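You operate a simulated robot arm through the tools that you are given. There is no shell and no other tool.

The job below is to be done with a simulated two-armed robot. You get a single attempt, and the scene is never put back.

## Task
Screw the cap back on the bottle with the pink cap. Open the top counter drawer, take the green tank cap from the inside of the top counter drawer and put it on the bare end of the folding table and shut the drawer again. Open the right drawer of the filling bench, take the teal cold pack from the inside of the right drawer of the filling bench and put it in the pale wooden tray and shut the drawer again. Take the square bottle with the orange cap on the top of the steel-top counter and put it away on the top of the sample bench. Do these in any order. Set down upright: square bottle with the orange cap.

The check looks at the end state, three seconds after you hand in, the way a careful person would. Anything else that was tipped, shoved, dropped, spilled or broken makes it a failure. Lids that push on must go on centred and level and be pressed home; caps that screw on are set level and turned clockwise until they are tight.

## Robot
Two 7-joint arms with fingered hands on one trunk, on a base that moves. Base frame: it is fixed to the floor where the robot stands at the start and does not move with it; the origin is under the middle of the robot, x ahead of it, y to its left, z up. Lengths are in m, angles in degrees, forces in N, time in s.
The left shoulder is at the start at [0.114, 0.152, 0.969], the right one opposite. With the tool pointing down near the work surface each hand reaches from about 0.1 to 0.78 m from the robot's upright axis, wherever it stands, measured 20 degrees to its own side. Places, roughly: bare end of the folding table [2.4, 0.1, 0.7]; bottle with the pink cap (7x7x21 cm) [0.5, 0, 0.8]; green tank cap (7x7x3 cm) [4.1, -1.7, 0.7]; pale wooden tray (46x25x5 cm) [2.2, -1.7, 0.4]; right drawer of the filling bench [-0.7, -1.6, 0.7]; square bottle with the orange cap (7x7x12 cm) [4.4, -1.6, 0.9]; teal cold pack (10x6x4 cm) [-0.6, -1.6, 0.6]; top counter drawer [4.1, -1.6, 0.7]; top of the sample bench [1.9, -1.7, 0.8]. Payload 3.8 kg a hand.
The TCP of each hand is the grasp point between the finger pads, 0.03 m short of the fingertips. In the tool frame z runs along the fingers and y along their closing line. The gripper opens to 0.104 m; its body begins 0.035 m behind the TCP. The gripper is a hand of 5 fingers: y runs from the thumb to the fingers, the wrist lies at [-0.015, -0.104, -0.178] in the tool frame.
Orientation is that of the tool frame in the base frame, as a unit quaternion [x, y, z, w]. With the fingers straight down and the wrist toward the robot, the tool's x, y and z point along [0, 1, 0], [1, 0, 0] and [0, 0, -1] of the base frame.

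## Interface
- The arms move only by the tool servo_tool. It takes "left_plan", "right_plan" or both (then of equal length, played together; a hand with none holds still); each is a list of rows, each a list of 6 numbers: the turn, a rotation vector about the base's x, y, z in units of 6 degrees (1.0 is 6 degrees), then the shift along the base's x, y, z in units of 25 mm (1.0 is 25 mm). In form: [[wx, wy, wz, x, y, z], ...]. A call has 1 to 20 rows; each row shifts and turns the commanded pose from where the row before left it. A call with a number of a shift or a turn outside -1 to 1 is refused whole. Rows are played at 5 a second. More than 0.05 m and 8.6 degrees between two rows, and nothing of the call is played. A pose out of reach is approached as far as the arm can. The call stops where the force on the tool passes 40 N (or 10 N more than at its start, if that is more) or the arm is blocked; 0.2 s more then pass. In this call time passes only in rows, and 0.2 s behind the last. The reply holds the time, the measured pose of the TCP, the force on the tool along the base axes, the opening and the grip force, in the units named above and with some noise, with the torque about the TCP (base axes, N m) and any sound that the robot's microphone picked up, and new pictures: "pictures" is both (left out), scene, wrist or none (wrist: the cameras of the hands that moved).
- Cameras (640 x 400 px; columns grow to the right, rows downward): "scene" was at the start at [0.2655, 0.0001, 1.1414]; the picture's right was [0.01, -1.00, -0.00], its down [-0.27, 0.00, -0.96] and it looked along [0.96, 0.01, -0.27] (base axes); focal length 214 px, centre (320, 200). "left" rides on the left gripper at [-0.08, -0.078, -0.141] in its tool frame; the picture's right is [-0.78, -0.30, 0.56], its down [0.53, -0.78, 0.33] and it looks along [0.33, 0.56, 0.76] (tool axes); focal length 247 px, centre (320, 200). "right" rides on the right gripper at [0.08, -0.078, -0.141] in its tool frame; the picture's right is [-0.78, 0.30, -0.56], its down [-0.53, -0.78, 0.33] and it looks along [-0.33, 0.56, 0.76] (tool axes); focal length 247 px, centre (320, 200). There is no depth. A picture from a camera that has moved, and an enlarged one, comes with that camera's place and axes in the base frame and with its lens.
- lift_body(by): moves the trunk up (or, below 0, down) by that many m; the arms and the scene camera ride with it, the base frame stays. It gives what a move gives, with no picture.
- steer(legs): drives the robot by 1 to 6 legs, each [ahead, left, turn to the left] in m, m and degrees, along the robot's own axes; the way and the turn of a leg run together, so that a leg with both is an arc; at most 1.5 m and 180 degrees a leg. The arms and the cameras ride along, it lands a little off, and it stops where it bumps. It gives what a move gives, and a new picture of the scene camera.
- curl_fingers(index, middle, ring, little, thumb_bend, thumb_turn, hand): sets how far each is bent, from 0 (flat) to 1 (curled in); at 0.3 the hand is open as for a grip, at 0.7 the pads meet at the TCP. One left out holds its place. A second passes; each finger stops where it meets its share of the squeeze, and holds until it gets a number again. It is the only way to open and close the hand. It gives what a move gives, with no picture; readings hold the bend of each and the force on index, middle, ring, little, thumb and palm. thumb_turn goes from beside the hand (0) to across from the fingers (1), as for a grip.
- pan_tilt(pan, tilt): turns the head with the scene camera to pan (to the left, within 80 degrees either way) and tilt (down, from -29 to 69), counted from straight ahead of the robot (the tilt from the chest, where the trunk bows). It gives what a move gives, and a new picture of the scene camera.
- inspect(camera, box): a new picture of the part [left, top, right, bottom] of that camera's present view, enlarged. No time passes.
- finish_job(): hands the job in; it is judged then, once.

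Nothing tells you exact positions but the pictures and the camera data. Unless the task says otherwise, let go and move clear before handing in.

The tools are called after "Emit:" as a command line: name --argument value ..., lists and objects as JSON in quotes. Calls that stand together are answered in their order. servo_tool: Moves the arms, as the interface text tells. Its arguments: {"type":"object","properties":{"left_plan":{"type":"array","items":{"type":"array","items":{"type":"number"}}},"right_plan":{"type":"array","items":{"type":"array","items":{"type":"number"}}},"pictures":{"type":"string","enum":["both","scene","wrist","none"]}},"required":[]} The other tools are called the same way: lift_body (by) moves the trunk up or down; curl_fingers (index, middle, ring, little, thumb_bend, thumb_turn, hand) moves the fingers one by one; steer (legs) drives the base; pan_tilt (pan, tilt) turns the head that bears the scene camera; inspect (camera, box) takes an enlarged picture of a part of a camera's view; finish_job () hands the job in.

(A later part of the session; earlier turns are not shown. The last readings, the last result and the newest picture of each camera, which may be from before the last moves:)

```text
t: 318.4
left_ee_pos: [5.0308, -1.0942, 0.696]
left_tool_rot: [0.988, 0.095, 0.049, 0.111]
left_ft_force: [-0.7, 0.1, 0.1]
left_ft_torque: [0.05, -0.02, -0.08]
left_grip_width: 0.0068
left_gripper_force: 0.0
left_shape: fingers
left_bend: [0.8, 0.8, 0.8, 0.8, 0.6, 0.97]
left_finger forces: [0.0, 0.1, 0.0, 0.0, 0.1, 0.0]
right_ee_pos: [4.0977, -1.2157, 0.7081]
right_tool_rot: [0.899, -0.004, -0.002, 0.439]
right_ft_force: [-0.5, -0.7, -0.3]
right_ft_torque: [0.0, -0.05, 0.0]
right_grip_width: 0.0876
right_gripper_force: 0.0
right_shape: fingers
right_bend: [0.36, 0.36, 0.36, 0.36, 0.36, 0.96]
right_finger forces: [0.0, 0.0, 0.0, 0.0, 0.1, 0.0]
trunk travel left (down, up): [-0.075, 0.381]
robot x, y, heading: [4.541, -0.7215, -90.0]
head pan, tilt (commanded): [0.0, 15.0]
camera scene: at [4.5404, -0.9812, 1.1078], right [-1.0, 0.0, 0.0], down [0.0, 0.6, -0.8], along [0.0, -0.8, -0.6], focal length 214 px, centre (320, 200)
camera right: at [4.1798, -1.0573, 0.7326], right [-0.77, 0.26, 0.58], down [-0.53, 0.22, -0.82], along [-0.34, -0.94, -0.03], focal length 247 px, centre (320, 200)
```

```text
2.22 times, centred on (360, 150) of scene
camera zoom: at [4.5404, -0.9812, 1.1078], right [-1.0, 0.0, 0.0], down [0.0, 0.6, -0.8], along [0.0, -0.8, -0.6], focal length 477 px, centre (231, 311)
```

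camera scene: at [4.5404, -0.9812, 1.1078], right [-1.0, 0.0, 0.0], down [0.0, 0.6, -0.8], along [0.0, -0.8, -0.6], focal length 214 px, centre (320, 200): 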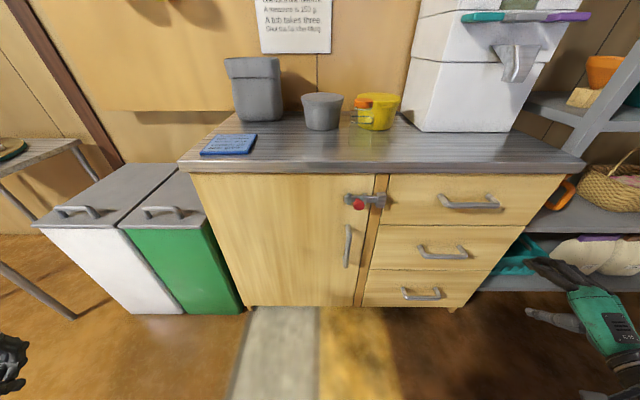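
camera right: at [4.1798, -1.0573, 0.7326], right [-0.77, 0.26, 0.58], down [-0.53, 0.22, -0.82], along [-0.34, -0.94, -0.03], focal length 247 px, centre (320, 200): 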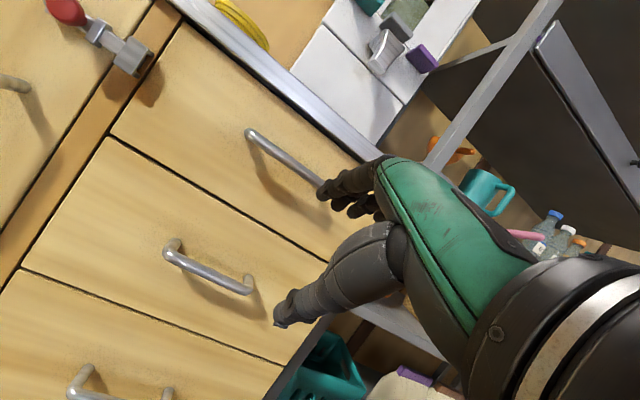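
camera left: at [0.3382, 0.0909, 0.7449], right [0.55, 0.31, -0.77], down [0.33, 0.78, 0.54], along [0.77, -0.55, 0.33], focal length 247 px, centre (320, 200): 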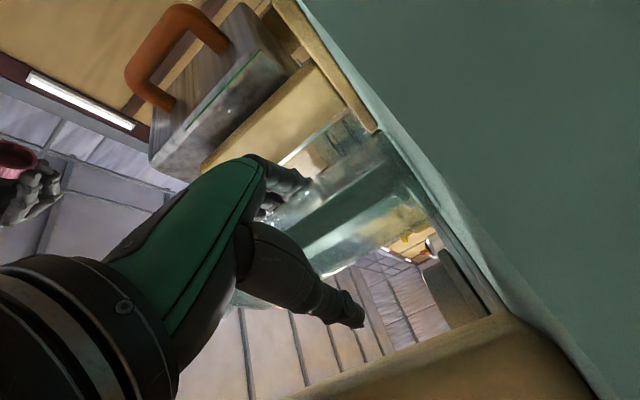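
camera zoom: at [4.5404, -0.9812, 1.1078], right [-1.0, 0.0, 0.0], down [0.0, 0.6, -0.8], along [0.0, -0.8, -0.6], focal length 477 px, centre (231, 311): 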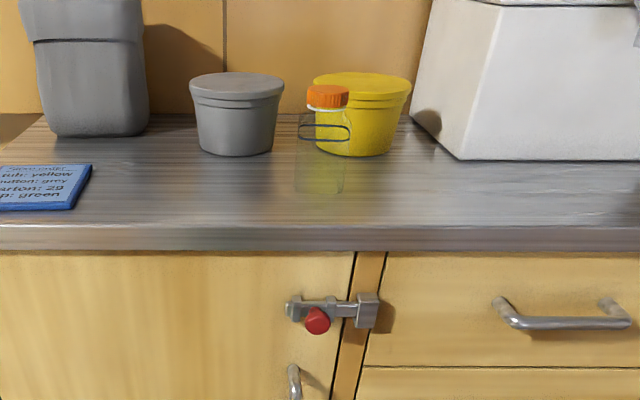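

Wrist and scene views together put the handle at about [4.123, -1.455, 0.742]; the square bottle stands clear in front of the yellow bucket at about [4.43, -1.57]. I'll approach the handle.

Emit:
servo_tool --right_plan '[[0, 0, 0, 0.4, 0, 0.8], [0, 0, 0, 0.4, 0, 0.8]]' --pictures "none"

Emit:
curl_fingers --hand "right" --index 0.3 --middle 0.3 --ring 0.3 --little 0.3 --thumb_bend 0.3

Emit:
steer --legs '[[0.17, 0, 0]]'

Emit:
inspect --camera "right" --box '[160, 80, 440, 340]'

```text
t: 318.9
left_ee_pos: [5.0307, -1.0931, 0.6959]
left_tool_rot: [0.988, 0.094, 0.05, 0.111]
left_ft_force: [-1.1, 0.4, -0.3]
left_ft_torque: [0.05, 0.01, 0.0]
left_grip_width: 0.0071
left_gripper_force: 0.0
left_shape: fingers
left_bend: [0.8, 0.8, 0.8, 0.8, 0.6, 0.97]
left_finger forces: [0.1, 0.0, 0.0, 0.1, 0.0, 0.1]
right_ee_pos: [4.1179, -1.216, 0.7477]
right_tool_rot: [0.899, -0.004, -0.003, 0.439]
right_ft_force: [-0.6, -0.8, 0.5]
right_ft_torque: [-0.02, 0.04, -0.01]
right_grip_width: 0.0879
right_gripper_force: 0.1
right_shape: fingers
right_bend: [0.36, 0.36, 0.36, 0.36, 0.36, 0.96]
right_finger forces: [0.0, 0.0, 0.0, 0.0, 0.1, 0.0]
trunk travel left (down, up): [-0.075, 0.381]
robot x, y, heading: [4.5407, -0.7217, -90.0]
head pan, tilt (commanded): [0.0, 15.0]
```

```text
t: 319.9
left_ee_pos: [5.031, -1.0951, 0.6962]
left_tool_rot: [0.988, 0.094, 0.05, 0.111]
left_ft_force: [-0.2, -0.3, -0.9]
left_ft_torque: [-0.02, 0.01, 0.0]
left_grip_width: 0.007
left_gripper_force: 0.2
left_shape: fingers
left_bend: [0.8, 0.8, 0.8, 0.8, 0.6, 0.97]
left_finger forces: [0.0, 0.1, 0.1, 0.0, 0.1, 0.0]
right_ee_pos: [4.1184, -1.2159, 0.7484]
right_tool_rot: [0.899, -0.003, -0.002, 0.438]
right_ft_force: [-0.1, 0.3, 0.2]
right_ft_torque: [0.01, 0.03, -0.03]
right_grip_width: 0.1032
right_gripper_force: 0.0
right_shape: fingers
right_bend: [0.3, 0.3, 0.3, 0.3, 0.3, 0.96]
right_finger forces: [0.0, 0.0, 0.1, 0.1, 0.0, 0.0]
trunk travel left (down, up): [-0.075, 0.381]
robot x, y, heading: [4.5413, -0.7169, -90.1]
head pan, tilt (commanded): [0.0, 15.0]
```

```text
t: 321.4
left_ee_pos: [5.0296, -1.2703, 0.6957]
left_tool_rot: [0.988, 0.093, 0.049, 0.111]
left_ft_force: [-0.9, 0.9, 0.2]
left_ft_torque: [0.0, 0.01, 0.0]
left_grip_width: 0.0067
left_gripper_force: 0.0
left_shape: fingers
left_bend: [0.8, 0.8, 0.8, 0.8, 0.6, 0.97]
left_finger forces: [0.1, 0.1, 0.1, 0.0, 0.0, 0.0]
right_ee_pos: [4.1179, -1.3908, 0.7479]
right_tool_rot: [0.9, -0.005, -0.004, 0.436]
right_ft_force: [0.6, 0.4, -0.4]
right_ft_torque: [-0.03, 0.0, -0.01]
right_grip_width: 0.1031
right_gripper_force: 0.0
right_shape: fingers
right_bend: [0.3, 0.3, 0.3, 0.3, 0.3, 0.96]
right_finger forces: [0.0, 0.1, 0.0, 0.0, 0.0, 0.1]
trunk travel left (down, up): [-0.075, 0.381]
robot x, y, heading: [4.5391, -0.896, -90.0]
head pan, tilt (commanded): [0.0, 15.0]
camera scene: at [4.5398, -1.1569, 1.1075], right [-1.0, 0.0, 0.0], down [0.0, 0.6, -0.8], along [0.0, -0.8, -0.6], focal length 214 px, centre (320, 200)
```

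scene: 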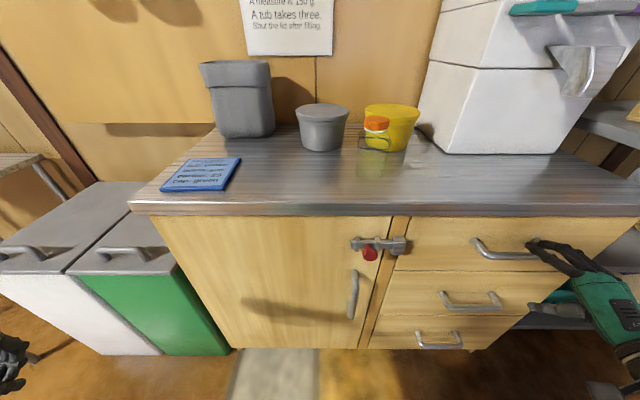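

```text
1.54 times, centred on (300, 210) of right
camera zoom: at [4.1989, -1.2318, 0.7717], right [-0.77, 0.26, 0.58], down [-0.53, 0.22, -0.82], along [-0.34, -0.94, -0.03], focal length 380 px, centre (351, 185)
```

zoom: 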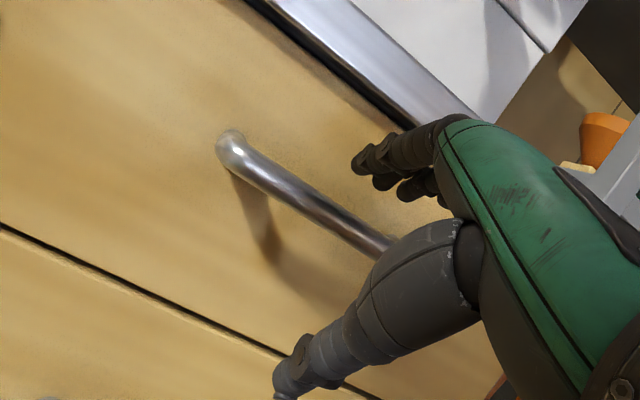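

The bar lies between thumb and fingers as before. I'll raise a little and close on it, then test-pull.

Emit:
servo_tool --right_plan '[[0, 0, 0, 0, -0.15, 0.35]]' --pictures "none"

Emit:
curl_fingers --hand "right" --index 0.6 --middle 0.6 --ring 0.6 --little 0.6 --thumb_bend 0.6

Emit:
curl_fingers --hand "right" --index 0.74 --middle 0.74 --ring 0.74 --little 0.74 --thumb_bend 0.74

Emit:
inspect --camera "right" --box '[160, 80, 440, 340]'

```text
t: 321.8
left_ee_pos: [5.0285, -1.2697, 0.6963]
left_tool_rot: [0.988, 0.093, 0.05, 0.111]
left_ft_force: [0.8, 0.1, 0.8]
left_ft_torque: [-0.02, 0.05, -0.03]
left_grip_width: 0.0068
left_gripper_force: 0.1
left_shape: fingers
left_bend: [0.8, 0.8, 0.8, 0.8, 0.6, 0.97]
left_finger forces: [0.1, 0.0, 0.1, 0.1, 0.1, 0.0]
right_ee_pos: [4.1148, -1.3929, 0.7567]
right_tool_rot: [0.899, -0.004, -0.003, 0.438]
right_ft_force: [-0.1, -0.5, -0.1]
right_ft_torque: [0.0, -0.02, 0.01]
right_grip_width: 0.103
right_gripper_force: 0.0
right_shape: fingers
right_bend: [0.3, 0.3, 0.3, 0.3, 0.3, 0.96]
right_finger forces: [0.0, 0.0, 0.0, 0.0, 0.0, 0.0]
trunk travel left (down, up): [-0.075, 0.381]
robot x, y, heading: [4.54, -0.8988, -90.0]
head pan, tilt (commanded): [0.0, 15.0]
```

```text
t: 322.8
left_ee_pos: [5.0291, -1.2701, 0.6966]
left_tool_rot: [0.988, 0.093, 0.05, 0.112]
left_ft_force: [-0.1, 0.6, -0.2]
left_ft_torque: [0.01, -0.01, 0.0]
left_grip_width: 0.0067
left_gripper_force: 0.1
left_shape: fingers
left_bend: [0.8, 0.8, 0.8, 0.8, 0.6, 0.97]
left_finger forces: [0.1, 0.0, 0.1, 0.0, 0.0, 0.1]
right_ee_pos: [4.116, -1.3925, 0.7562]
right_tool_rot: [0.898, -0.005, -0.004, 0.439]
right_ft_force: [0.3, -0.2, 0.0]
right_ft_torque: [0.0, 0.0, 0.01]
right_grip_width: 0.0266
right_gripper_force: 0.1
right_shape: fingers
right_bend: [0.6, 0.6, 0.6, 0.6, 0.6, 0.99]
right_finger forces: [0.0, 0.0, 0.1, 0.0, 0.0, 0.1]
trunk travel left (down, up): [-0.075, 0.381]
robot x, y, heading: [4.54, -0.8937, -90.1]
head pan, tilt (commanded): [0.0, 15.0]
```

```text
t: 323.8
left_ee_pos: [5.0294, -1.2696, 0.6953]
left_tool_rot: [0.988, 0.093, 0.05, 0.112]
left_ft_force: [0.3, 0.5, -0.6]
left_ft_torque: [0.01, 0.03, 0.02]
left_grip_width: 0.0071
left_gripper_force: 0.0
left_shape: fingers
left_bend: [0.8, 0.8, 0.8, 0.8, 0.6, 0.97]
left_finger forces: [0.0, 0.1, 0.0, 0.0, 0.1, 0.0]
right_ee_pos: [4.116, -1.3944, 0.7566]
right_tool_rot: [0.899, -0.004, -0.004, 0.438]
right_ft_force: [0.4, 0.7, 0.1]
right_ft_torque: [0.03, 0.0, 0.01]
right_grip_width: 0.0
right_gripper_force: 0.0
right_shape: fingers
right_bend: [0.73, 0.74, 0.74, 0.74, 0.72, 1.0]
right_finger forces: [0.1, 0.1, 0.0, 0.1, 0.0, 0.0]
trunk travel left (down, up): [-0.075, 0.381]
robot x, y, heading: [4.5412, -0.8951, -90.3]
head pan, tilt (commanded): [0.0, 15.0]
```

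```text
1.54 times, centred on (300, 210) of right
camera zoom: at [4.198, -1.235, 0.7816], right [-0.77, 0.26, 0.58], down [-0.53, 0.22, -0.82], along [-0.34, -0.94, -0.03], focal length 380 px, centre (351, 185)
```

zoom: 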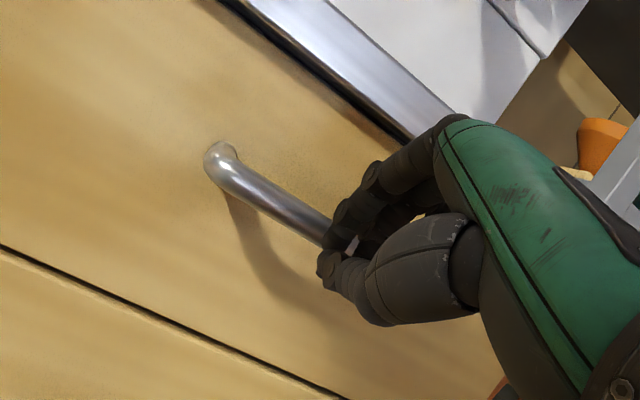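

The hand closed short of the bar. I'll open, go about 2.5 cm further, and close again.

Emit:
curl_fingers --hand "right" --index 0.3 --middle 0.3 --ring 0.3 --little 0.3 --thumb_bend 0.3 --thumb_turn 0.98

Emit:
servo_tool --right_plan '[[0, 0, 0, 0, -0.5, 0], [0, 0, 0, 0, -0.4, 0], [0, 0, 0, 0, -0.3, 0]]' --pictures "none"

Emit:
curl_fingers --hand "right" --index 0.6 --middle 0.6 --ring 0.6 --little 0.6 --thumb_bend 0.6

Emit:
inspect --camera "right" --box '[160, 80, 440, 340]'

```text
t: 324.8
left_ee_pos: [5.0294, -1.2692, 0.6966]
left_tool_rot: [0.988, 0.093, 0.051, 0.112]
left_ft_force: [-0.7, 0.8, 0.4]
left_ft_torque: [0.0, 0.01, 0.02]
left_grip_width: 0.0071
left_gripper_force: 0.1
left_shape: fingers
left_bend: [0.8, 0.8, 0.8, 0.8, 0.6, 0.97]
left_finger forces: [0.0, 0.0, 0.0, 0.0, 0.1, 0.1]
right_ee_pos: [4.116, -1.393, 0.7565]
right_tool_rot: [0.899, -0.004, -0.003, 0.439]
right_ft_force: [0.9, 0.7, -0.6]
right_ft_torque: [-0.03, 0.01, 0.01]
right_grip_width: 0.1026
right_gripper_force: 0.1
right_shape: fingers
right_bend: [0.3, 0.3, 0.3, 0.3, 0.3, 0.96]
right_finger forces: [0.0, 0.0, 0.0, 0.1, 0.0, 0.0]
trunk travel left (down, up): [-0.075, 0.381]
robot x, y, heading: [4.5418, -0.8968, -90.4]
head pan, tilt (commanded): [0.0, 15.0]
```

```text
t: 325.6
left_ee_pos: [5.0294, -1.2683, 0.696]
left_tool_rot: [0.988, 0.093, 0.049, 0.112]
left_ft_force: [-0.4, 0.4, -0.6]
left_ft_torque: [0.01, 0.03, 0.01]
left_grip_width: 0.0067
left_gripper_force: 0.0
left_shape: fingers
left_bend: [0.8, 0.8, 0.8, 0.8, 0.6, 0.97]
left_finger forces: [0.0, 0.0, 0.0, 0.0, 0.1, 0.0]
right_ee_pos: [4.1161, -1.4238, 0.7562]
right_tool_rot: [0.899, -0.004, -0.003, 0.438]
right_ft_force: [-0.2, 0.0, -0.3]
right_ft_torque: [0.02, 0.01, 0.02]
right_grip_width: 0.1028
right_gripper_force: 0.0
right_shape: fingers
right_bend: [0.3, 0.3, 0.3, 0.3, 0.3, 0.96]
right_finger forces: [0.1, 0.1, 0.0, 0.0, 0.0, 0.0]
trunk travel left (down, up): [-0.075, 0.381]
robot x, y, heading: [4.5404, -0.8925, -90.0]
head pan, tilt (commanded): [0.0, 15.0]
```

```text
t: 326.6
left_ee_pos: [5.0291, -1.2695, 0.6946]
left_tool_rot: [0.988, 0.093, 0.05, 0.111]
left_ft_force: [-0.4, 0.4, -0.3]
left_ft_torque: [0.02, 0.01, -0.01]
left_grip_width: 0.007
left_gripper_force: 0.1
left_shape: fingers
left_bend: [0.8, 0.8, 0.8, 0.8, 0.6, 0.97]
left_finger forces: [0.0, 0.1, 0.1, 0.1, 0.0, 0.0]
right_ee_pos: [4.1161, -1.4228, 0.7569]
right_tool_rot: [0.899, -0.004, -0.003, 0.438]
right_ft_force: [0.3, 0.1, 0.6]
right_ft_torque: [0.0, -0.01, -0.02]
right_grip_width: 0.0266
right_gripper_force: 0.3
right_shape: fingers
right_bend: [0.6, 0.6, 0.6, 0.6, 0.6, 0.99]
right_finger forces: [0.1, 0.1, 0.0, 0.1, 0.0, 0.1]
trunk travel left (down, up): [-0.075, 0.381]
robot x, y, heading: [4.5392, -0.8949, -90.0]
head pan, tilt (commanded): [0.0, 15.0]
```

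```text
1.54 times, centred on (300, 210) of right
camera zoom: at [4.1983, -1.2648, 0.7814], right [-0.77, 0.26, 0.58], down [-0.53, 0.22, -0.82], along [-0.34, -0.94, -0.03], focal length 380 px, centre (351, 185)
```

zoom: 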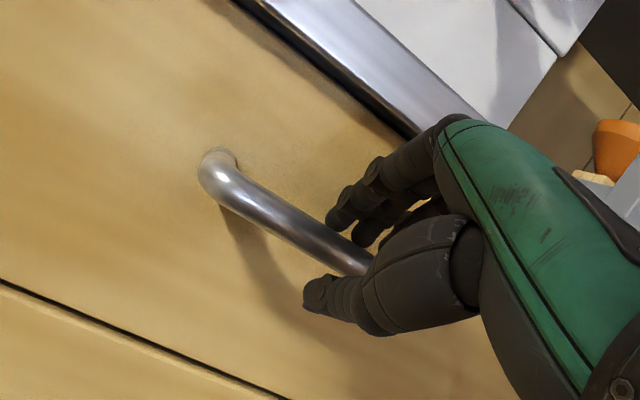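

Emit:
curl_fingers --hand "right" --index 0.74 --middle 0.74 --ring 0.74 --little 0.74 --thumb_bend 0.74

Emit:
servo_tool --right_plan '[[0, 0, 0, 0, 0.5, 0], [0, 0, 0, 0, 0.8, 0], [0, 0, 0, 0, 0.8, 0]]'

```text
t: 327.6
left_ee_pos: [5.0313, -1.2694, 0.6971]
left_tool_rot: [0.988, 0.093, 0.049, 0.114]
left_ft_force: [0.1, -0.2, 0.5]
left_ft_torque: [0.0, -0.01, 0.04]
left_grip_width: 0.007
left_gripper_force: 0.0
left_shape: fingers
left_bend: [0.8, 0.8, 0.8, 0.8, 0.6, 0.97]
left_finger forces: [0.0, 0.0, 0.0, 0.0, 0.0, 0.0]
right_ee_pos: [4.1161, -1.4219, 0.76]
right_tool_rot: [0.897, -0.004, -0.005, 0.441]
right_ft_force: [-2.4, -2.3, 18.2]
right_ft_torque: [-0.29, 0.35, 0.1]
right_grip_width: 0.0122
right_gripper_force: 18.6
right_shape: fingers
right_bend: [0.71, 0.65, 0.72, 0.74, 0.67, 1.0]
right_finger forces: [7.6, 8.2, 9.1, 0.0, 12.7, 0.0]
trunk travel left (down, up): [-0.075, 0.381]
robot x, y, heading: [4.543, -0.9001, -90.2]
head pan, tilt (commanded): [0.0, 15.0]
```

```text
t: 328.4
left_ee_pos: [5.0296, -1.2683, 0.6963]
left_tool_rot: [0.988, 0.093, 0.049, 0.112]
left_ft_force: [0.2, 0.8, 0.0]
left_ft_torque: [0.0, -0.03, 0.0]
left_grip_width: 0.0071
left_gripper_force: 0.0
left_shape: fingers
left_bend: [0.8, 0.8, 0.8, 0.8, 0.6, 0.97]
left_finger forces: [0.0, 0.1, 0.0, 0.1, 0.1, 0.1]
right_ee_pos: [4.1171, -1.3691, 0.7594]
right_tool_rot: [0.898, -0.003, -0.004, 0.441]
right_ft_force: [-4.0, 1.4, 24.5]
right_ft_torque: [-0.4, 0.45, 0.06]
right_grip_width: 0.0122
right_gripper_force: 20.2
right_shape: fingers
right_bend: [0.71, 0.64, 0.72, 0.74, 0.68, 1.0]
right_finger forces: [9.0, 9.3, 10.2, 0.0, 12.6, 0.0]
trunk travel left (down, up): [-0.075, 0.381]
robot x, y, heading: [4.539, -0.8931, -90.1]
head pan, tilt (commanded): [0.0, 15.0]
camera scene: at [4.5412, -1.153, 1.1086], right [-1.0, 0.0, 0.0], down [0.0, 0.59, -0.8], along [0.0, -0.8, -0.59], focal length 214 px, centre (320, 200)
camera right: at [4.1992, -1.2111, 0.7828], right [-0.77, 0.27, 0.58], down [-0.54, 0.22, -0.82], along [-0.35, -0.94, -0.02], focal length 247 px, centre (320, 200)
```

scene: 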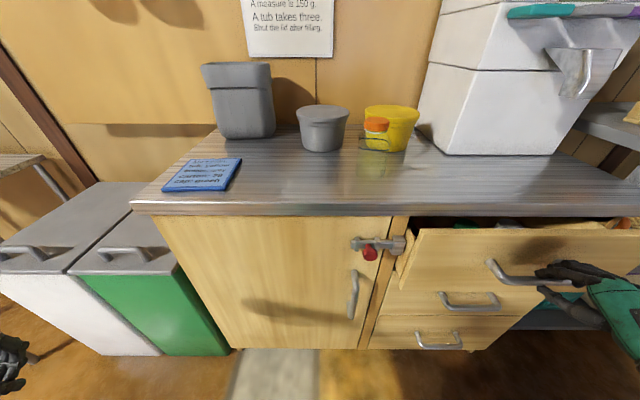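
right: 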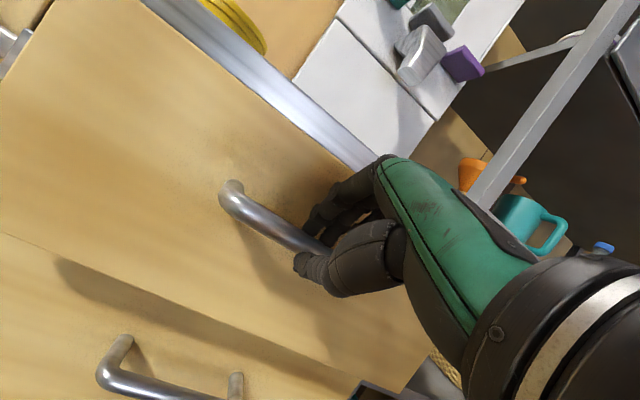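

The drawer is moving. I'll pull it further by driving back.

Emit:
steer --legs '[[-0.2, 0, 0]]'

Emit:
pan_tilt --pan -25 --tilt 35

```text
t: 330.0
left_ee_pos: [5.0303, -1.072, 0.6964]
left_tool_rot: [0.988, 0.091, 0.048, 0.112]
left_ft_force: [-0.6, -0.1, 0.5]
left_ft_torque: [0.0, 0.0, 0.02]
left_grip_width: 0.0071
left_gripper_force: 0.0
left_shape: fingers
left_bend: [0.8, 0.8, 0.8, 0.8, 0.6, 0.97]
left_finger forces: [0.0, 0.0, 0.0, 0.0, 0.0, 0.0]
right_ee_pos: [4.1179, -1.1697, 0.7591]
right_tool_rot: [0.898, -0.004, -0.004, 0.44]
right_ft_force: [5.9, -0.6, 17.8]
right_ft_torque: [-0.26, 0.31, 0.31]
right_grip_width: 0.0122
right_gripper_force: 19.3
right_shape: fingers
right_bend: [0.72, 0.64, 0.72, 0.74, 0.68, 1.0]
right_finger forces: [7.6, 8.9, 8.9, 0.1, 13.0, 0.0]
trunk travel left (down, up): [-0.075, 0.381]
robot x, y, heading: [4.5408, -0.697, -90.4]
head pan, tilt (commanded): [0.0, 15.0]
camera scene: at [4.5417, -0.9554, 1.1086], right [-1.0, 0.0, 0.0], down [0.0, 0.59, -0.8], along [0.0, -0.8, -0.59], focal length 214 px, centre (320, 200)
```

scene: 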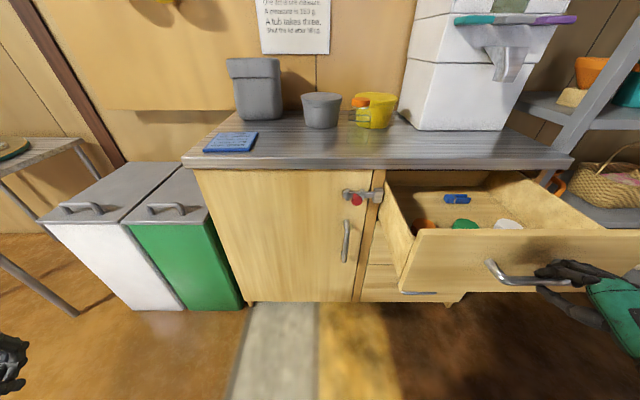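

```text
t: 330.9
left_ee_pos: [5.0302, -1.0727, 0.6952]
left_tool_rot: [0.988, 0.093, 0.049, 0.113]
left_ft_force: [-0.2, 0.7, 0.1]
left_ft_torque: [-0.03, 0.02, 0.05]
left_grip_width: 0.007
left_gripper_force: 0.2
left_shape: fingers
left_bend: [0.8, 0.8, 0.8, 0.8, 0.6, 0.97]
left_finger forces: [0.0, 0.0, 0.0, 0.1, 0.0, 0.1]
right_ee_pos: [4.1171, -1.1702, 0.7607]
right_tool_rot: [0.897, -0.004, -0.004, 0.442]
right_ft_force: [2.0, -0.7, 20.8]
right_ft_torque: [-0.29, 0.33, 0.18]
right_grip_width: 0.012
right_gripper_force: 19.6
right_shape: fingers
right_bend: [0.73, 0.65, 0.72, 0.74, 0.67, 1.0]
right_finger forces: [8.2, 7.7, 11.2, 0.0, 12.5, 0.0]
trunk travel left (down, up): [-0.075, 0.381]
robot x, y, heading: [4.5382, -0.697, -90.2]
head pan, tilt (commanded): [-25.0, 35.0]
camera scene: at [4.5046, -0.9316, 1.0838], right [-0.9, 0.4, 0.16], down [0.24, 0.78, -0.57], along [-0.35, -0.48, -0.81], focal length 214 px, centre (320, 200)
```

scene: 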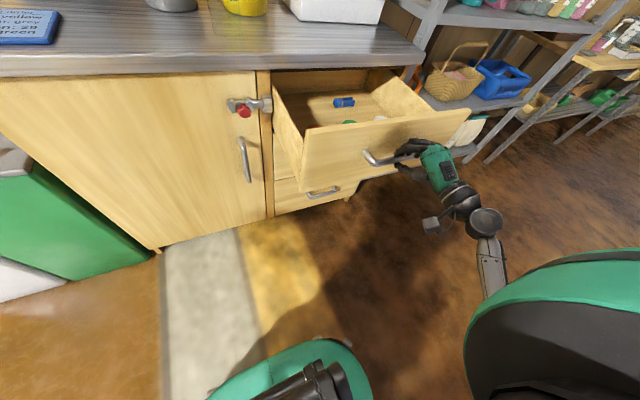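

The green cap is visible in the drawer among other small items. I'll pull the drawer another 5 cm with the arm.

Emit:
servo_tool --right_plan '[[0, 0, 0, 0, 0.5, -0.1], [0, 0, 0, 0, 0.6, -0.1], [0, 0, 0, 0, 0.6, 0], [0, 0, 0, 0, 0.5, 0]]'

```text
t: 331.9
left_ee_pos: [5.0307, -1.0723, 0.6958]
left_tool_rot: [0.988, 0.092, 0.048, 0.113]
left_ft_force: [0.4, -0.2, -0.9]
left_ft_torque: [-0.02, 0.01, -0.02]
left_grip_width: 0.0068
left_gripper_force: 0.1
left_shape: fingers
left_bend: [0.8, 0.8, 0.8, 0.8, 0.6, 0.97]
left_finger forces: [0.0, 0.1, 0.0, 0.1, 0.0, 0.0]
right_ee_pos: [4.1184, -1.1166, 0.7561]
right_tool_rot: [0.897, -0.004, -0.005, 0.442]
right_ft_force: [-2.2, -0.4, 33.1]
right_ft_torque: [-0.76, 0.51, 0.05]
right_grip_width: 0.0121
right_gripper_force: 22.6
right_shape: fingers
right_bend: [0.73, 0.62, 0.73, 0.74, 0.69, 1.0]
right_finger forces: [10.6, 14.0, 12.1, 0.0, 8.8, 0.0]
trunk travel left (down, up): [-0.075, 0.381]
robot x, y, heading: [4.537, -0.6973, -90.0]
head pan, tilt (commanded): [-25.0, 35.0]
camera scene: at [4.5049, -0.9306, 1.084], right [-0.9, 0.4, 0.16], down [0.24, 0.78, -0.57], along [-0.35, -0.48, -0.8], focal length 214 px, centre (320, 200)
camera right: at [4.2008, -0.9568, 0.7796], right [-0.77, 0.27, 0.58], down [-0.54, 0.22, -0.81], along [-0.34, -0.94, -0.02], focal length 247 px, centre (320, 200)
```

scene: 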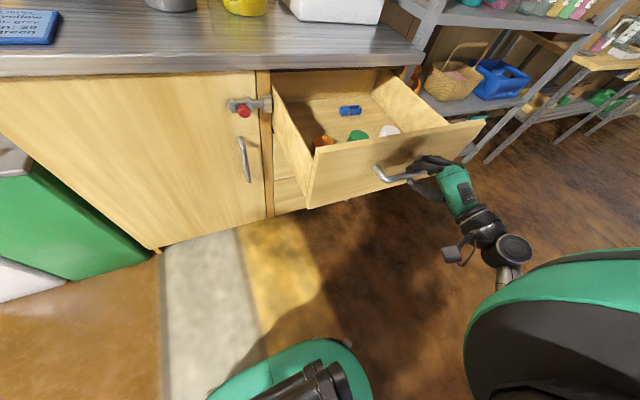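
right: 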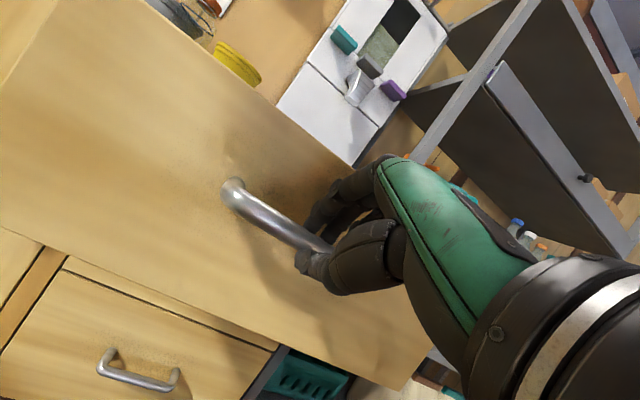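

The drawer is open about 30 cm. I'll let go, lift the right hand over the drawer and point it down to look in.

Emit:
curl_fingers --hand "right" --index 0.3 --middle 0.3 --ring 0.3 --little 0.3 --thumb_bend 0.3 --thumb_turn 0.98

Emit:
servo_tool --right_plan '[[0, 0, 0, 0, 0.6, 0], [0, 0, 0, 0, 0.8, 0], [0, 0, 0, 0, 0.6, 0.4], [0, 0, 0, 0, 0.2, 1], [0, 0, 0, 0, 0.2, 1], [0.8, 0, 0, 0, 0, 1], [0.8, 0, 0, 0, 0, 1], [0.8, 0, 0, 0, 0, 1], [0.8, 0, 0, 0, 0, 1], [0.8, 0, 0, 0, 0, 1], [0.8, 0, 0, 0, 0, 0.8], [0.8, 0, 0, 0, -0.2, 0.5], [0.8, 0, 0, 0, -0.2, 0.3], [0.8, 0, 0, 0, -0.3, 0.2], [0.8, 0, 0, 0, -0.3, 0.2], [0.7, 0, 0, 0, -0.3, 0]]'

```text
t: 332.9
left_ee_pos: [5.0294, -1.0738, 0.6966]
left_tool_rot: [0.988, 0.092, 0.049, 0.112]
left_ft_force: [0.0, 0.1, -0.1]
left_ft_torque: [-0.01, 0.0, 0.01]
left_grip_width: 0.007
left_gripper_force: 0.1
left_shape: fingers
left_bend: [0.8, 0.8, 0.8, 0.8, 0.6, 0.97]
left_finger forces: [0.0, 0.1, 0.0, 0.1, 0.0, 0.1]
right_ee_pos: [4.1167, -1.1161, 0.7524]
right_tool_rot: [0.899, -0.004, -0.003, 0.438]
right_ft_force: [-0.4, -0.1, -0.6]
right_ft_torque: [-0.01, 0.0, 0.02]
right_grip_width: 0.1029
right_gripper_force: 0.0
right_shape: fingers
right_bend: [0.3, 0.3, 0.3, 0.3, 0.3, 0.96]
right_finger forces: [0.0, 0.0, 0.0, 0.0, 0.0, 0.0]
trunk travel left (down, up): [-0.075, 0.381]
robot x, y, heading: [4.5385, -0.698, -90.4]
head pan, tilt (commanded): [-25.0, 35.0]
```

```text
t: 336.3
left_ee_pos: [5.0295, -1.0741, 0.696]
left_tool_rot: [0.988, 0.091, 0.051, 0.112]
left_ft_force: [0.4, -0.4, 0.7]
left_ft_torque: [-0.01, -0.01, -0.02]
left_grip_width: 0.0067
left_gripper_force: 0.1
left_shape: fingers
left_bend: [0.8, 0.8, 0.8, 0.8, 0.6, 0.97]
left_finger forces: [0.0, 0.0, 0.0, 0.0, 0.1, 0.1]
right_ee_pos: [4.0886, -1.0961, 0.9789]
right_tool_rot: [1.0, -0.003, -0.005, -0.002]
right_ft_force: [0.4, 0.3, -0.5]
right_ft_torque: [0.03, -0.02, 0.02]
right_grip_width: 0.1031
right_gripper_force: 0.2
right_shape: fingers
right_bend: [0.3, 0.3, 0.3, 0.3, 0.3, 0.96]
right_finger forces: [0.0, 0.1, 0.0, 0.1, 0.0, 0.0]
right hand out of reach, approached as far as the arm can: row 6, 7, 8
trunk travel left (down, up): [-0.075, 0.381]
robot x, y, heading: [4.5389, -0.6991, -90.2]
head pan, tilt (commanded): [-25.0, 35.0]
camera scene: at [4.5025, -0.9338, 1.0829], right [-0.9, 0.4, 0.16], down [0.25, 0.78, -0.57], along [-0.35, -0.48, -0.81], focal length 214 px, centre (320, 200)
camera right: at [4.1713, -1.0203, 1.1191], right [-0.77, -0.29, 0.56], down [-0.53, 0.78, -0.32], along [-0.35, -0.55, -0.76], focal length 247 px, centre (320, 200)
```

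scene: 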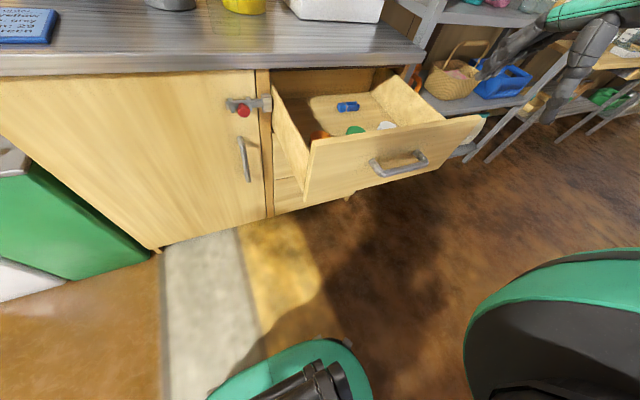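
right: 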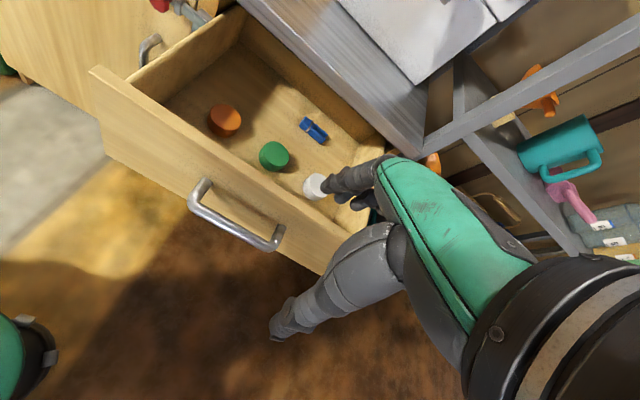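

Three caps stand in a row: orange, green, white; the green one is at about [4.109, -1.372], top z≈0.68. I'll move 12 cm closer and bring the open hand above it.

Emit:
steer --legs '[[0.11, -0.08, 0.2]]'

Emit:
servo_tool --right_plan '[[0, 0, 0, 0.6, -0.7, -0.2], [0, 0, 0, 0.6, -0.7, -0.2], [0, 0, 0, 0.6, -0.7, -0.2], [0, 0, 0, 0.6, -0.7, -0.2], [0, 0, 0, 0.6, -0.7, -0.2], [0, 0, 0, 0.6, -0.7, -0.2]]'

Emit:
inspect --camera "right" --box '[200, 100, 440, 340]'

```text
t: 337.6
left_ee_pos: [4.9514, -1.1844, 0.6953]
left_tool_rot: [0.988, 0.095, 0.05, 0.111]
left_ft_force: [-0.2, -0.4, 0.2]
left_ft_torque: [0.02, 0.01, -0.03]
left_grip_width: 0.0069
left_gripper_force: 0.1
left_shape: fingers
left_bend: [0.8, 0.8, 0.8, 0.8, 0.6, 0.97]
left_finger forces: [0.0, 0.0, 0.0, 0.0, 0.1, 0.1]
right_ee_pos: [4.012, -1.2146, 0.979]
right_tool_rot: [1.0, 0.0, -0.006, -0.002]
right_ft_force: [-0.2, 0.1, -0.3]
right_ft_torque: [0.03, 0.0, 0.02]
right_grip_width: 0.103
right_gripper_force: 0.0
right_shape: fingers
right_bend: [0.3, 0.3, 0.3, 0.3, 0.3, 0.96]
right_finger forces: [0.0, 0.0, 0.1, 0.1, 0.1, 0.0]
trunk travel left (down, up): [-0.075, 0.381]
robot x, y, heading: [4.4609, -0.8078, -89.7]
head pan, tilt (commanded): [-25.0, 35.0]
camera scene: at [4.4252, -1.0483, 1.0828], right [-0.91, 0.39, 0.16], down [0.24, 0.79, -0.57], along [-0.35, -0.48, -0.81], focal length 214 px, centre (320, 200)
```

scene: 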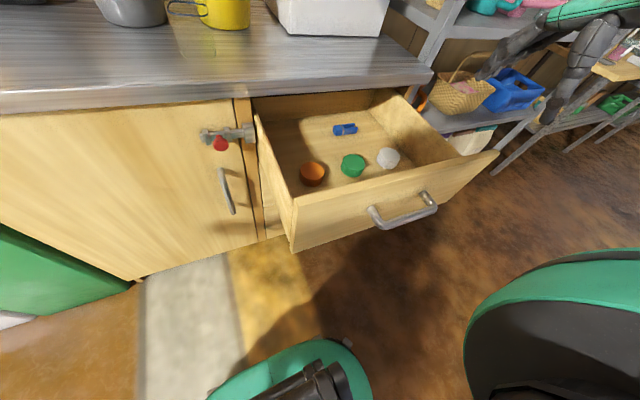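

```text
t: 339.0
left_ee_pos: [4.9539, -1.1848, 0.6954]
left_tool_rot: [0.988, 0.095, 0.049, 0.112]
left_ft_force: [1.1, 0.1, -0.6]
left_ft_torque: [0.0, -0.02, 0.01]
left_grip_width: 0.007
left_gripper_force: 0.0
left_shape: fingers
left_bend: [0.8, 0.8, 0.8, 0.8, 0.6, 0.97]
left_finger forces: [0.0, 0.0, 0.1, 0.0, 0.0, 0.1]
right_ee_pos: [4.1027, -1.3194, 0.9485]
right_tool_rot: [1.0, 0.0, -0.006, -0.001]
right_ft_force: [0.2, 0.5, 0.1]
right_ft_torque: [0.0, -0.01, 0.0]
right_grip_width: 0.1029
right_gripper_force: 0.1
right_shape: fingers
right_bend: [0.3, 0.3, 0.3, 0.3, 0.3, 0.96]
right_finger forces: [0.0, 0.1, 0.1, 0.0, 0.0, 0.0]
trunk travel left (down, up): [-0.075, 0.381]
robot x, y, heading: [4.4625, -0.8105, -90.1]
head pan, tilt (commanded): [-25.0, 35.0]
camera scene: at [4.4262, -1.0477, 1.083], right [-0.91, 0.39, 0.16], down [0.24, 0.79, -0.57], along [-0.35, -0.48, -0.81], focal length 214 px, centre (320, 200)
camera right: at [4.1859, -1.2426, 1.0877], right [-0.77, -0.3, 0.56], down [-0.54, 0.78, -0.32], along [-0.34, -0.55, -0.76], focal length 247 px, centre (320, 200)
```

scene: 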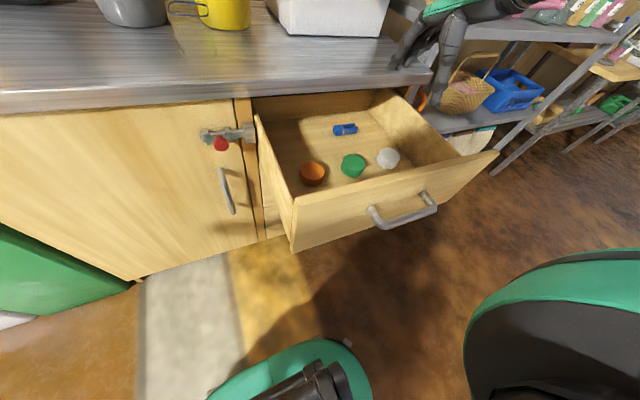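
right: 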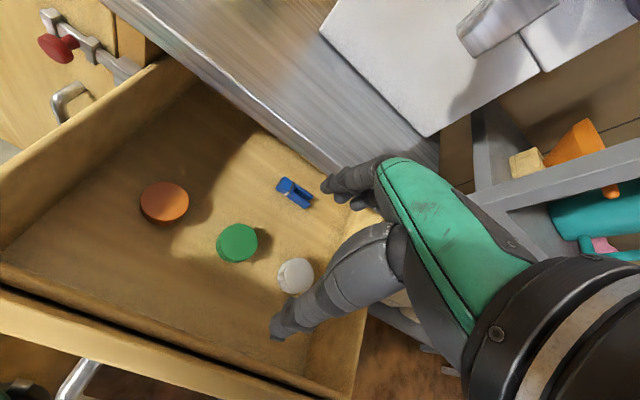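

```text
1.67 times, centred on (320, 220) of right
camera zoom: at [4.1859, -1.2426, 1.0877], right [-0.77, -0.3, 0.56], down [-0.54, 0.78, -0.32], along [-0.34, -0.55, -0.76], focal length 412 px, centre (320, 167)
```

zoom: 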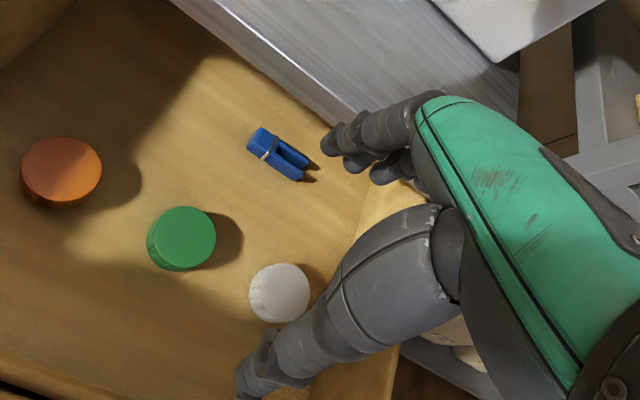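

Both views agree: the green cap's top centre is at [4.117, -1.370, 0.678]. I'll pre-shape the hand and descend.

Emit:
curl_fingers --hand "right" --index 0.36 --middle 0.36 --ring 0.36 --little 0.36 --thumb_bend 0.36

Emit:
servo_tool --right_plan '[[0, 0, 0, 0.28, -0.7, -0.5], [0, 0, 0, 0.28, -0.7, -0.5], [0, 0, 0, 0, -0.6, -0.6], [0, 0, 0, 0, 0, -1], [0, 0, 0, 0, 0, -1], [0, 0, 0, 0, 0, -1], [0, 0, 0, 0, 0, -1], [0, 0, 0, 0, 0, -1]]'

Emit:
inspect --camera "right" --box '[200, 120, 440, 340]'

```text
t: 340.0
left_ee_pos: [4.9515, -1.1848, 0.6957]
left_tool_rot: [0.988, 0.094, 0.05, 0.112]
left_ft_force: [0.2, 0.1, 0.6]
left_ft_torque: [-0.01, -0.02, -0.02]
left_grip_width: 0.0069
left_gripper_force: 0.0
left_shape: fingers
left_bend: [0.8, 0.8, 0.8, 0.8, 0.6, 0.97]
left_finger forces: [0.0, 0.1, 0.0, 0.0, 0.1, 0.0]
right_ee_pos: [4.1042, -1.3198, 0.9484]
right_tool_rot: [1.0, 0.0, -0.005, -0.001]
right_ft_force: [-0.1, -0.4, 0.4]
right_ft_torque: [-0.04, 0.03, -0.03]
right_grip_width: 0.0889
right_gripper_force: 0.0
right_shape: fingers
right_bend: [0.36, 0.36, 0.36, 0.36, 0.36, 0.96]
right_finger forces: [0.1, 0.1, 0.1, 0.0, 0.0, 0.0]
trunk travel left (down, up): [-0.075, 0.381]
robot x, y, heading: [4.461, -0.8094, -90.3]
head pan, tilt (commanded): [-25.0, 35.0]
```

```text
t: 341.8
left_ee_pos: [4.9528, -1.1851, 0.6961]
left_tool_rot: [0.988, 0.094, 0.051, 0.111]
left_ft_force: [0.3, 0.6, 0.1]
left_ft_torque: [0.0, 0.04, 0.01]
left_grip_width: 0.0067
left_gripper_force: 0.2
left_shape: fingers
left_bend: [0.8, 0.8, 0.8, 0.8, 0.6, 0.97]
left_finger forces: [0.1, 0.1, 0.0, 0.1, 0.1, 0.0]
right_ee_pos: [4.1169, -1.3664, 0.784]
right_tool_rot: [1.0, 0.001, -0.004, -0.001]
right_ft_force: [-0.8, -0.5, 0.2]
right_ft_torque: [0.01, -0.03, 0.0]
right_grip_width: 0.089
right_gripper_force: 0.0
right_shape: fingers
right_bend: [0.36, 0.36, 0.36, 0.36, 0.36, 0.96]
right_finger forces: [0.0, 0.0, 0.1, 0.0, 0.0, 0.0]
trunk travel left (down, up): [-0.075, 0.381]
robot x, y, heading: [4.4629, -0.8122, -89.9]
head pan, tilt (commanded): [-25.0, 35.0]
camera scene: at [4.4257, -1.0476, 1.083], right [-0.91, 0.39, 0.16], down [0.24, 0.79, -0.57], along [-0.35, -0.48, -0.81], focal length 214 px, centre (320, 200)
camera right: at [4.1992, -1.2891, 0.9241], right [-0.77, -0.3, 0.56], down [-0.54, 0.78, -0.33], along [-0.34, -0.55, -0.76], focal length 247 px, centre (320, 200)
```

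scene: 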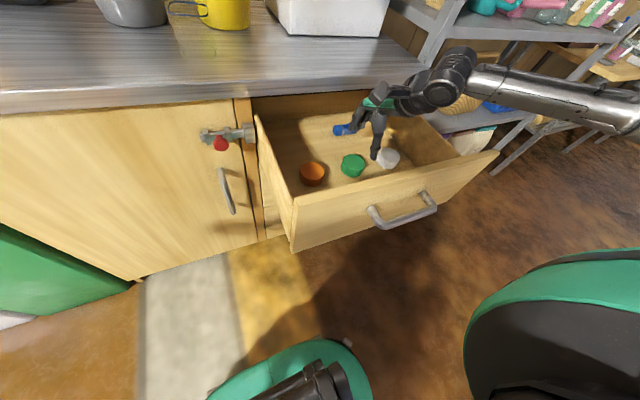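
right: 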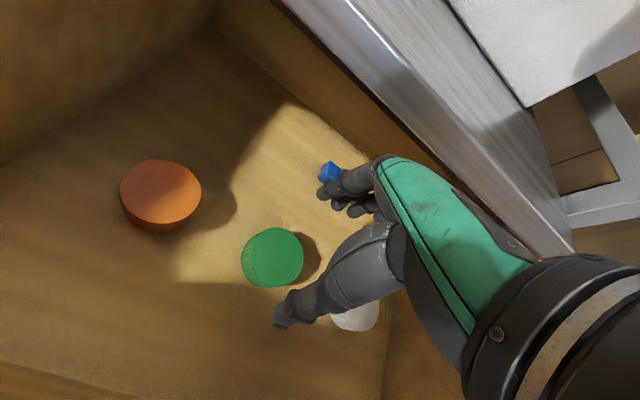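

```text
1.82 times, centred on (320, 230) of right
camera zoom: at [4.1992, -1.2891, 0.9241], right [-0.77, -0.3, 0.56], down [-0.54, 0.78, -0.33], along [-0.34, -0.55, -0.76], focal length 449 px, centre (320, 146)
```

zoom: 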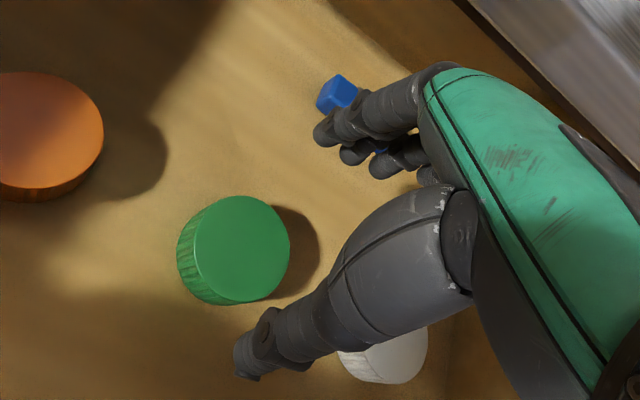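

Emit:
servo_tool --right_plan '[[0, 0, 0, -0.25, -0.35, -0.8], [0, 0, 0, 0, 0, -0.9], [0, 0, 0, 0, 0, -0.9], [0, 0, 0, 0, 0, -0.8], [0, 0, 0, 0, 0, -0.3]]'

Emit:
inspect --camera "right" --box '[200, 120, 440, 340]'

```text
t: 343.0
left_ee_pos: [4.9535, -1.1858, 0.6964]
left_tool_rot: [0.988, 0.095, 0.051, 0.112]
left_ft_force: [-0.1, -0.1, 0.3]
left_ft_torque: [0.0, 0.05, -0.01]
left_grip_width: 0.0071
left_gripper_force: 0.1
left_shape: fingers
left_bend: [0.8, 0.8, 0.8, 0.8, 0.6, 0.97]
left_finger forces: [0.1, 0.1, 0.1, 0.0, 0.0, 0.0]
right_ee_pos: [4.1111, -1.3759, 0.6917]
right_tool_rot: [1.0, -0.001, -0.006, -0.001]
right_ft_force: [-0.3, -0.3, 0.5]
right_ft_torque: [-0.01, 0.03, 0.01]
right_grip_width: 0.0891
right_gripper_force: 0.0
right_shape: fingers
right_bend: [0.36, 0.36, 0.36, 0.36, 0.36, 0.96]
right_finger forces: [0.0, 0.0, 0.0, 0.0, 0.1, 0.1]
trunk travel left (down, up): [-0.075, 0.381]
robot x, y, heading: [4.46, -0.8128, -90.0]
head pan, tilt (commanded): [-25.0, 35.0]
camera scene: at [4.4259, -1.0474, 1.0831], right [-0.91, 0.39, 0.16], down [0.24, 0.79, -0.57], along [-0.35, -0.48, -0.81], focal length 214 px, centre (320, 200)
camera right: at [4.1929, -1.298, 0.8308], right [-0.77, -0.3, 0.56], down [-0.54, 0.78, -0.32], along [-0.34, -0.55, -0.76], focal length 247 px, centre (320, 200)
```

scene: 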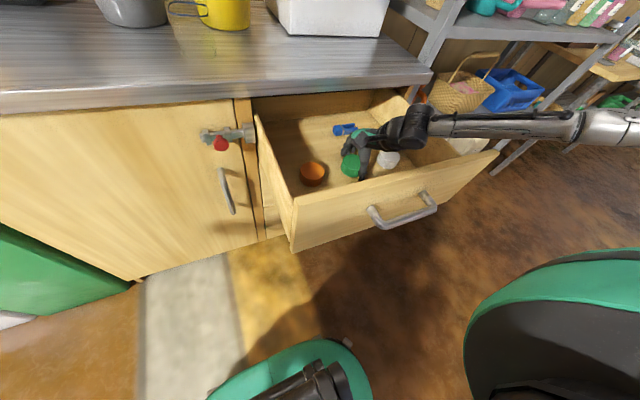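
right: 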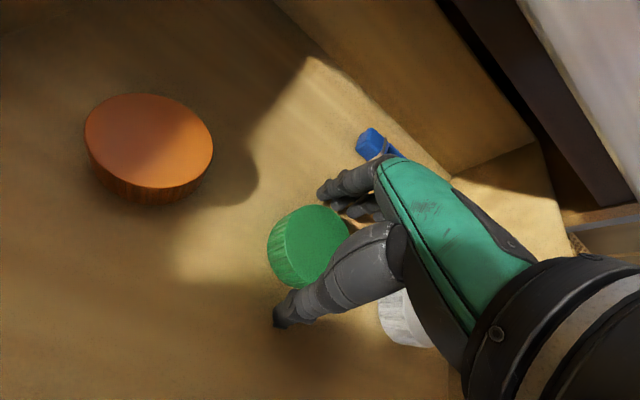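

```text
1.82 times, centred on (320, 230) of right
camera zoom: at [4.1929, -1.298, 0.8308], right [-0.77, -0.3, 0.56], down [-0.54, 0.78, -0.32], along [-0.34, -0.55, -0.76], focal length 449 px, centre (320, 146)
```

zoom: 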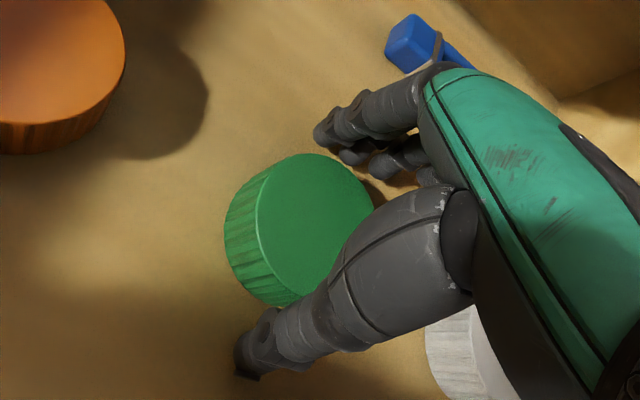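

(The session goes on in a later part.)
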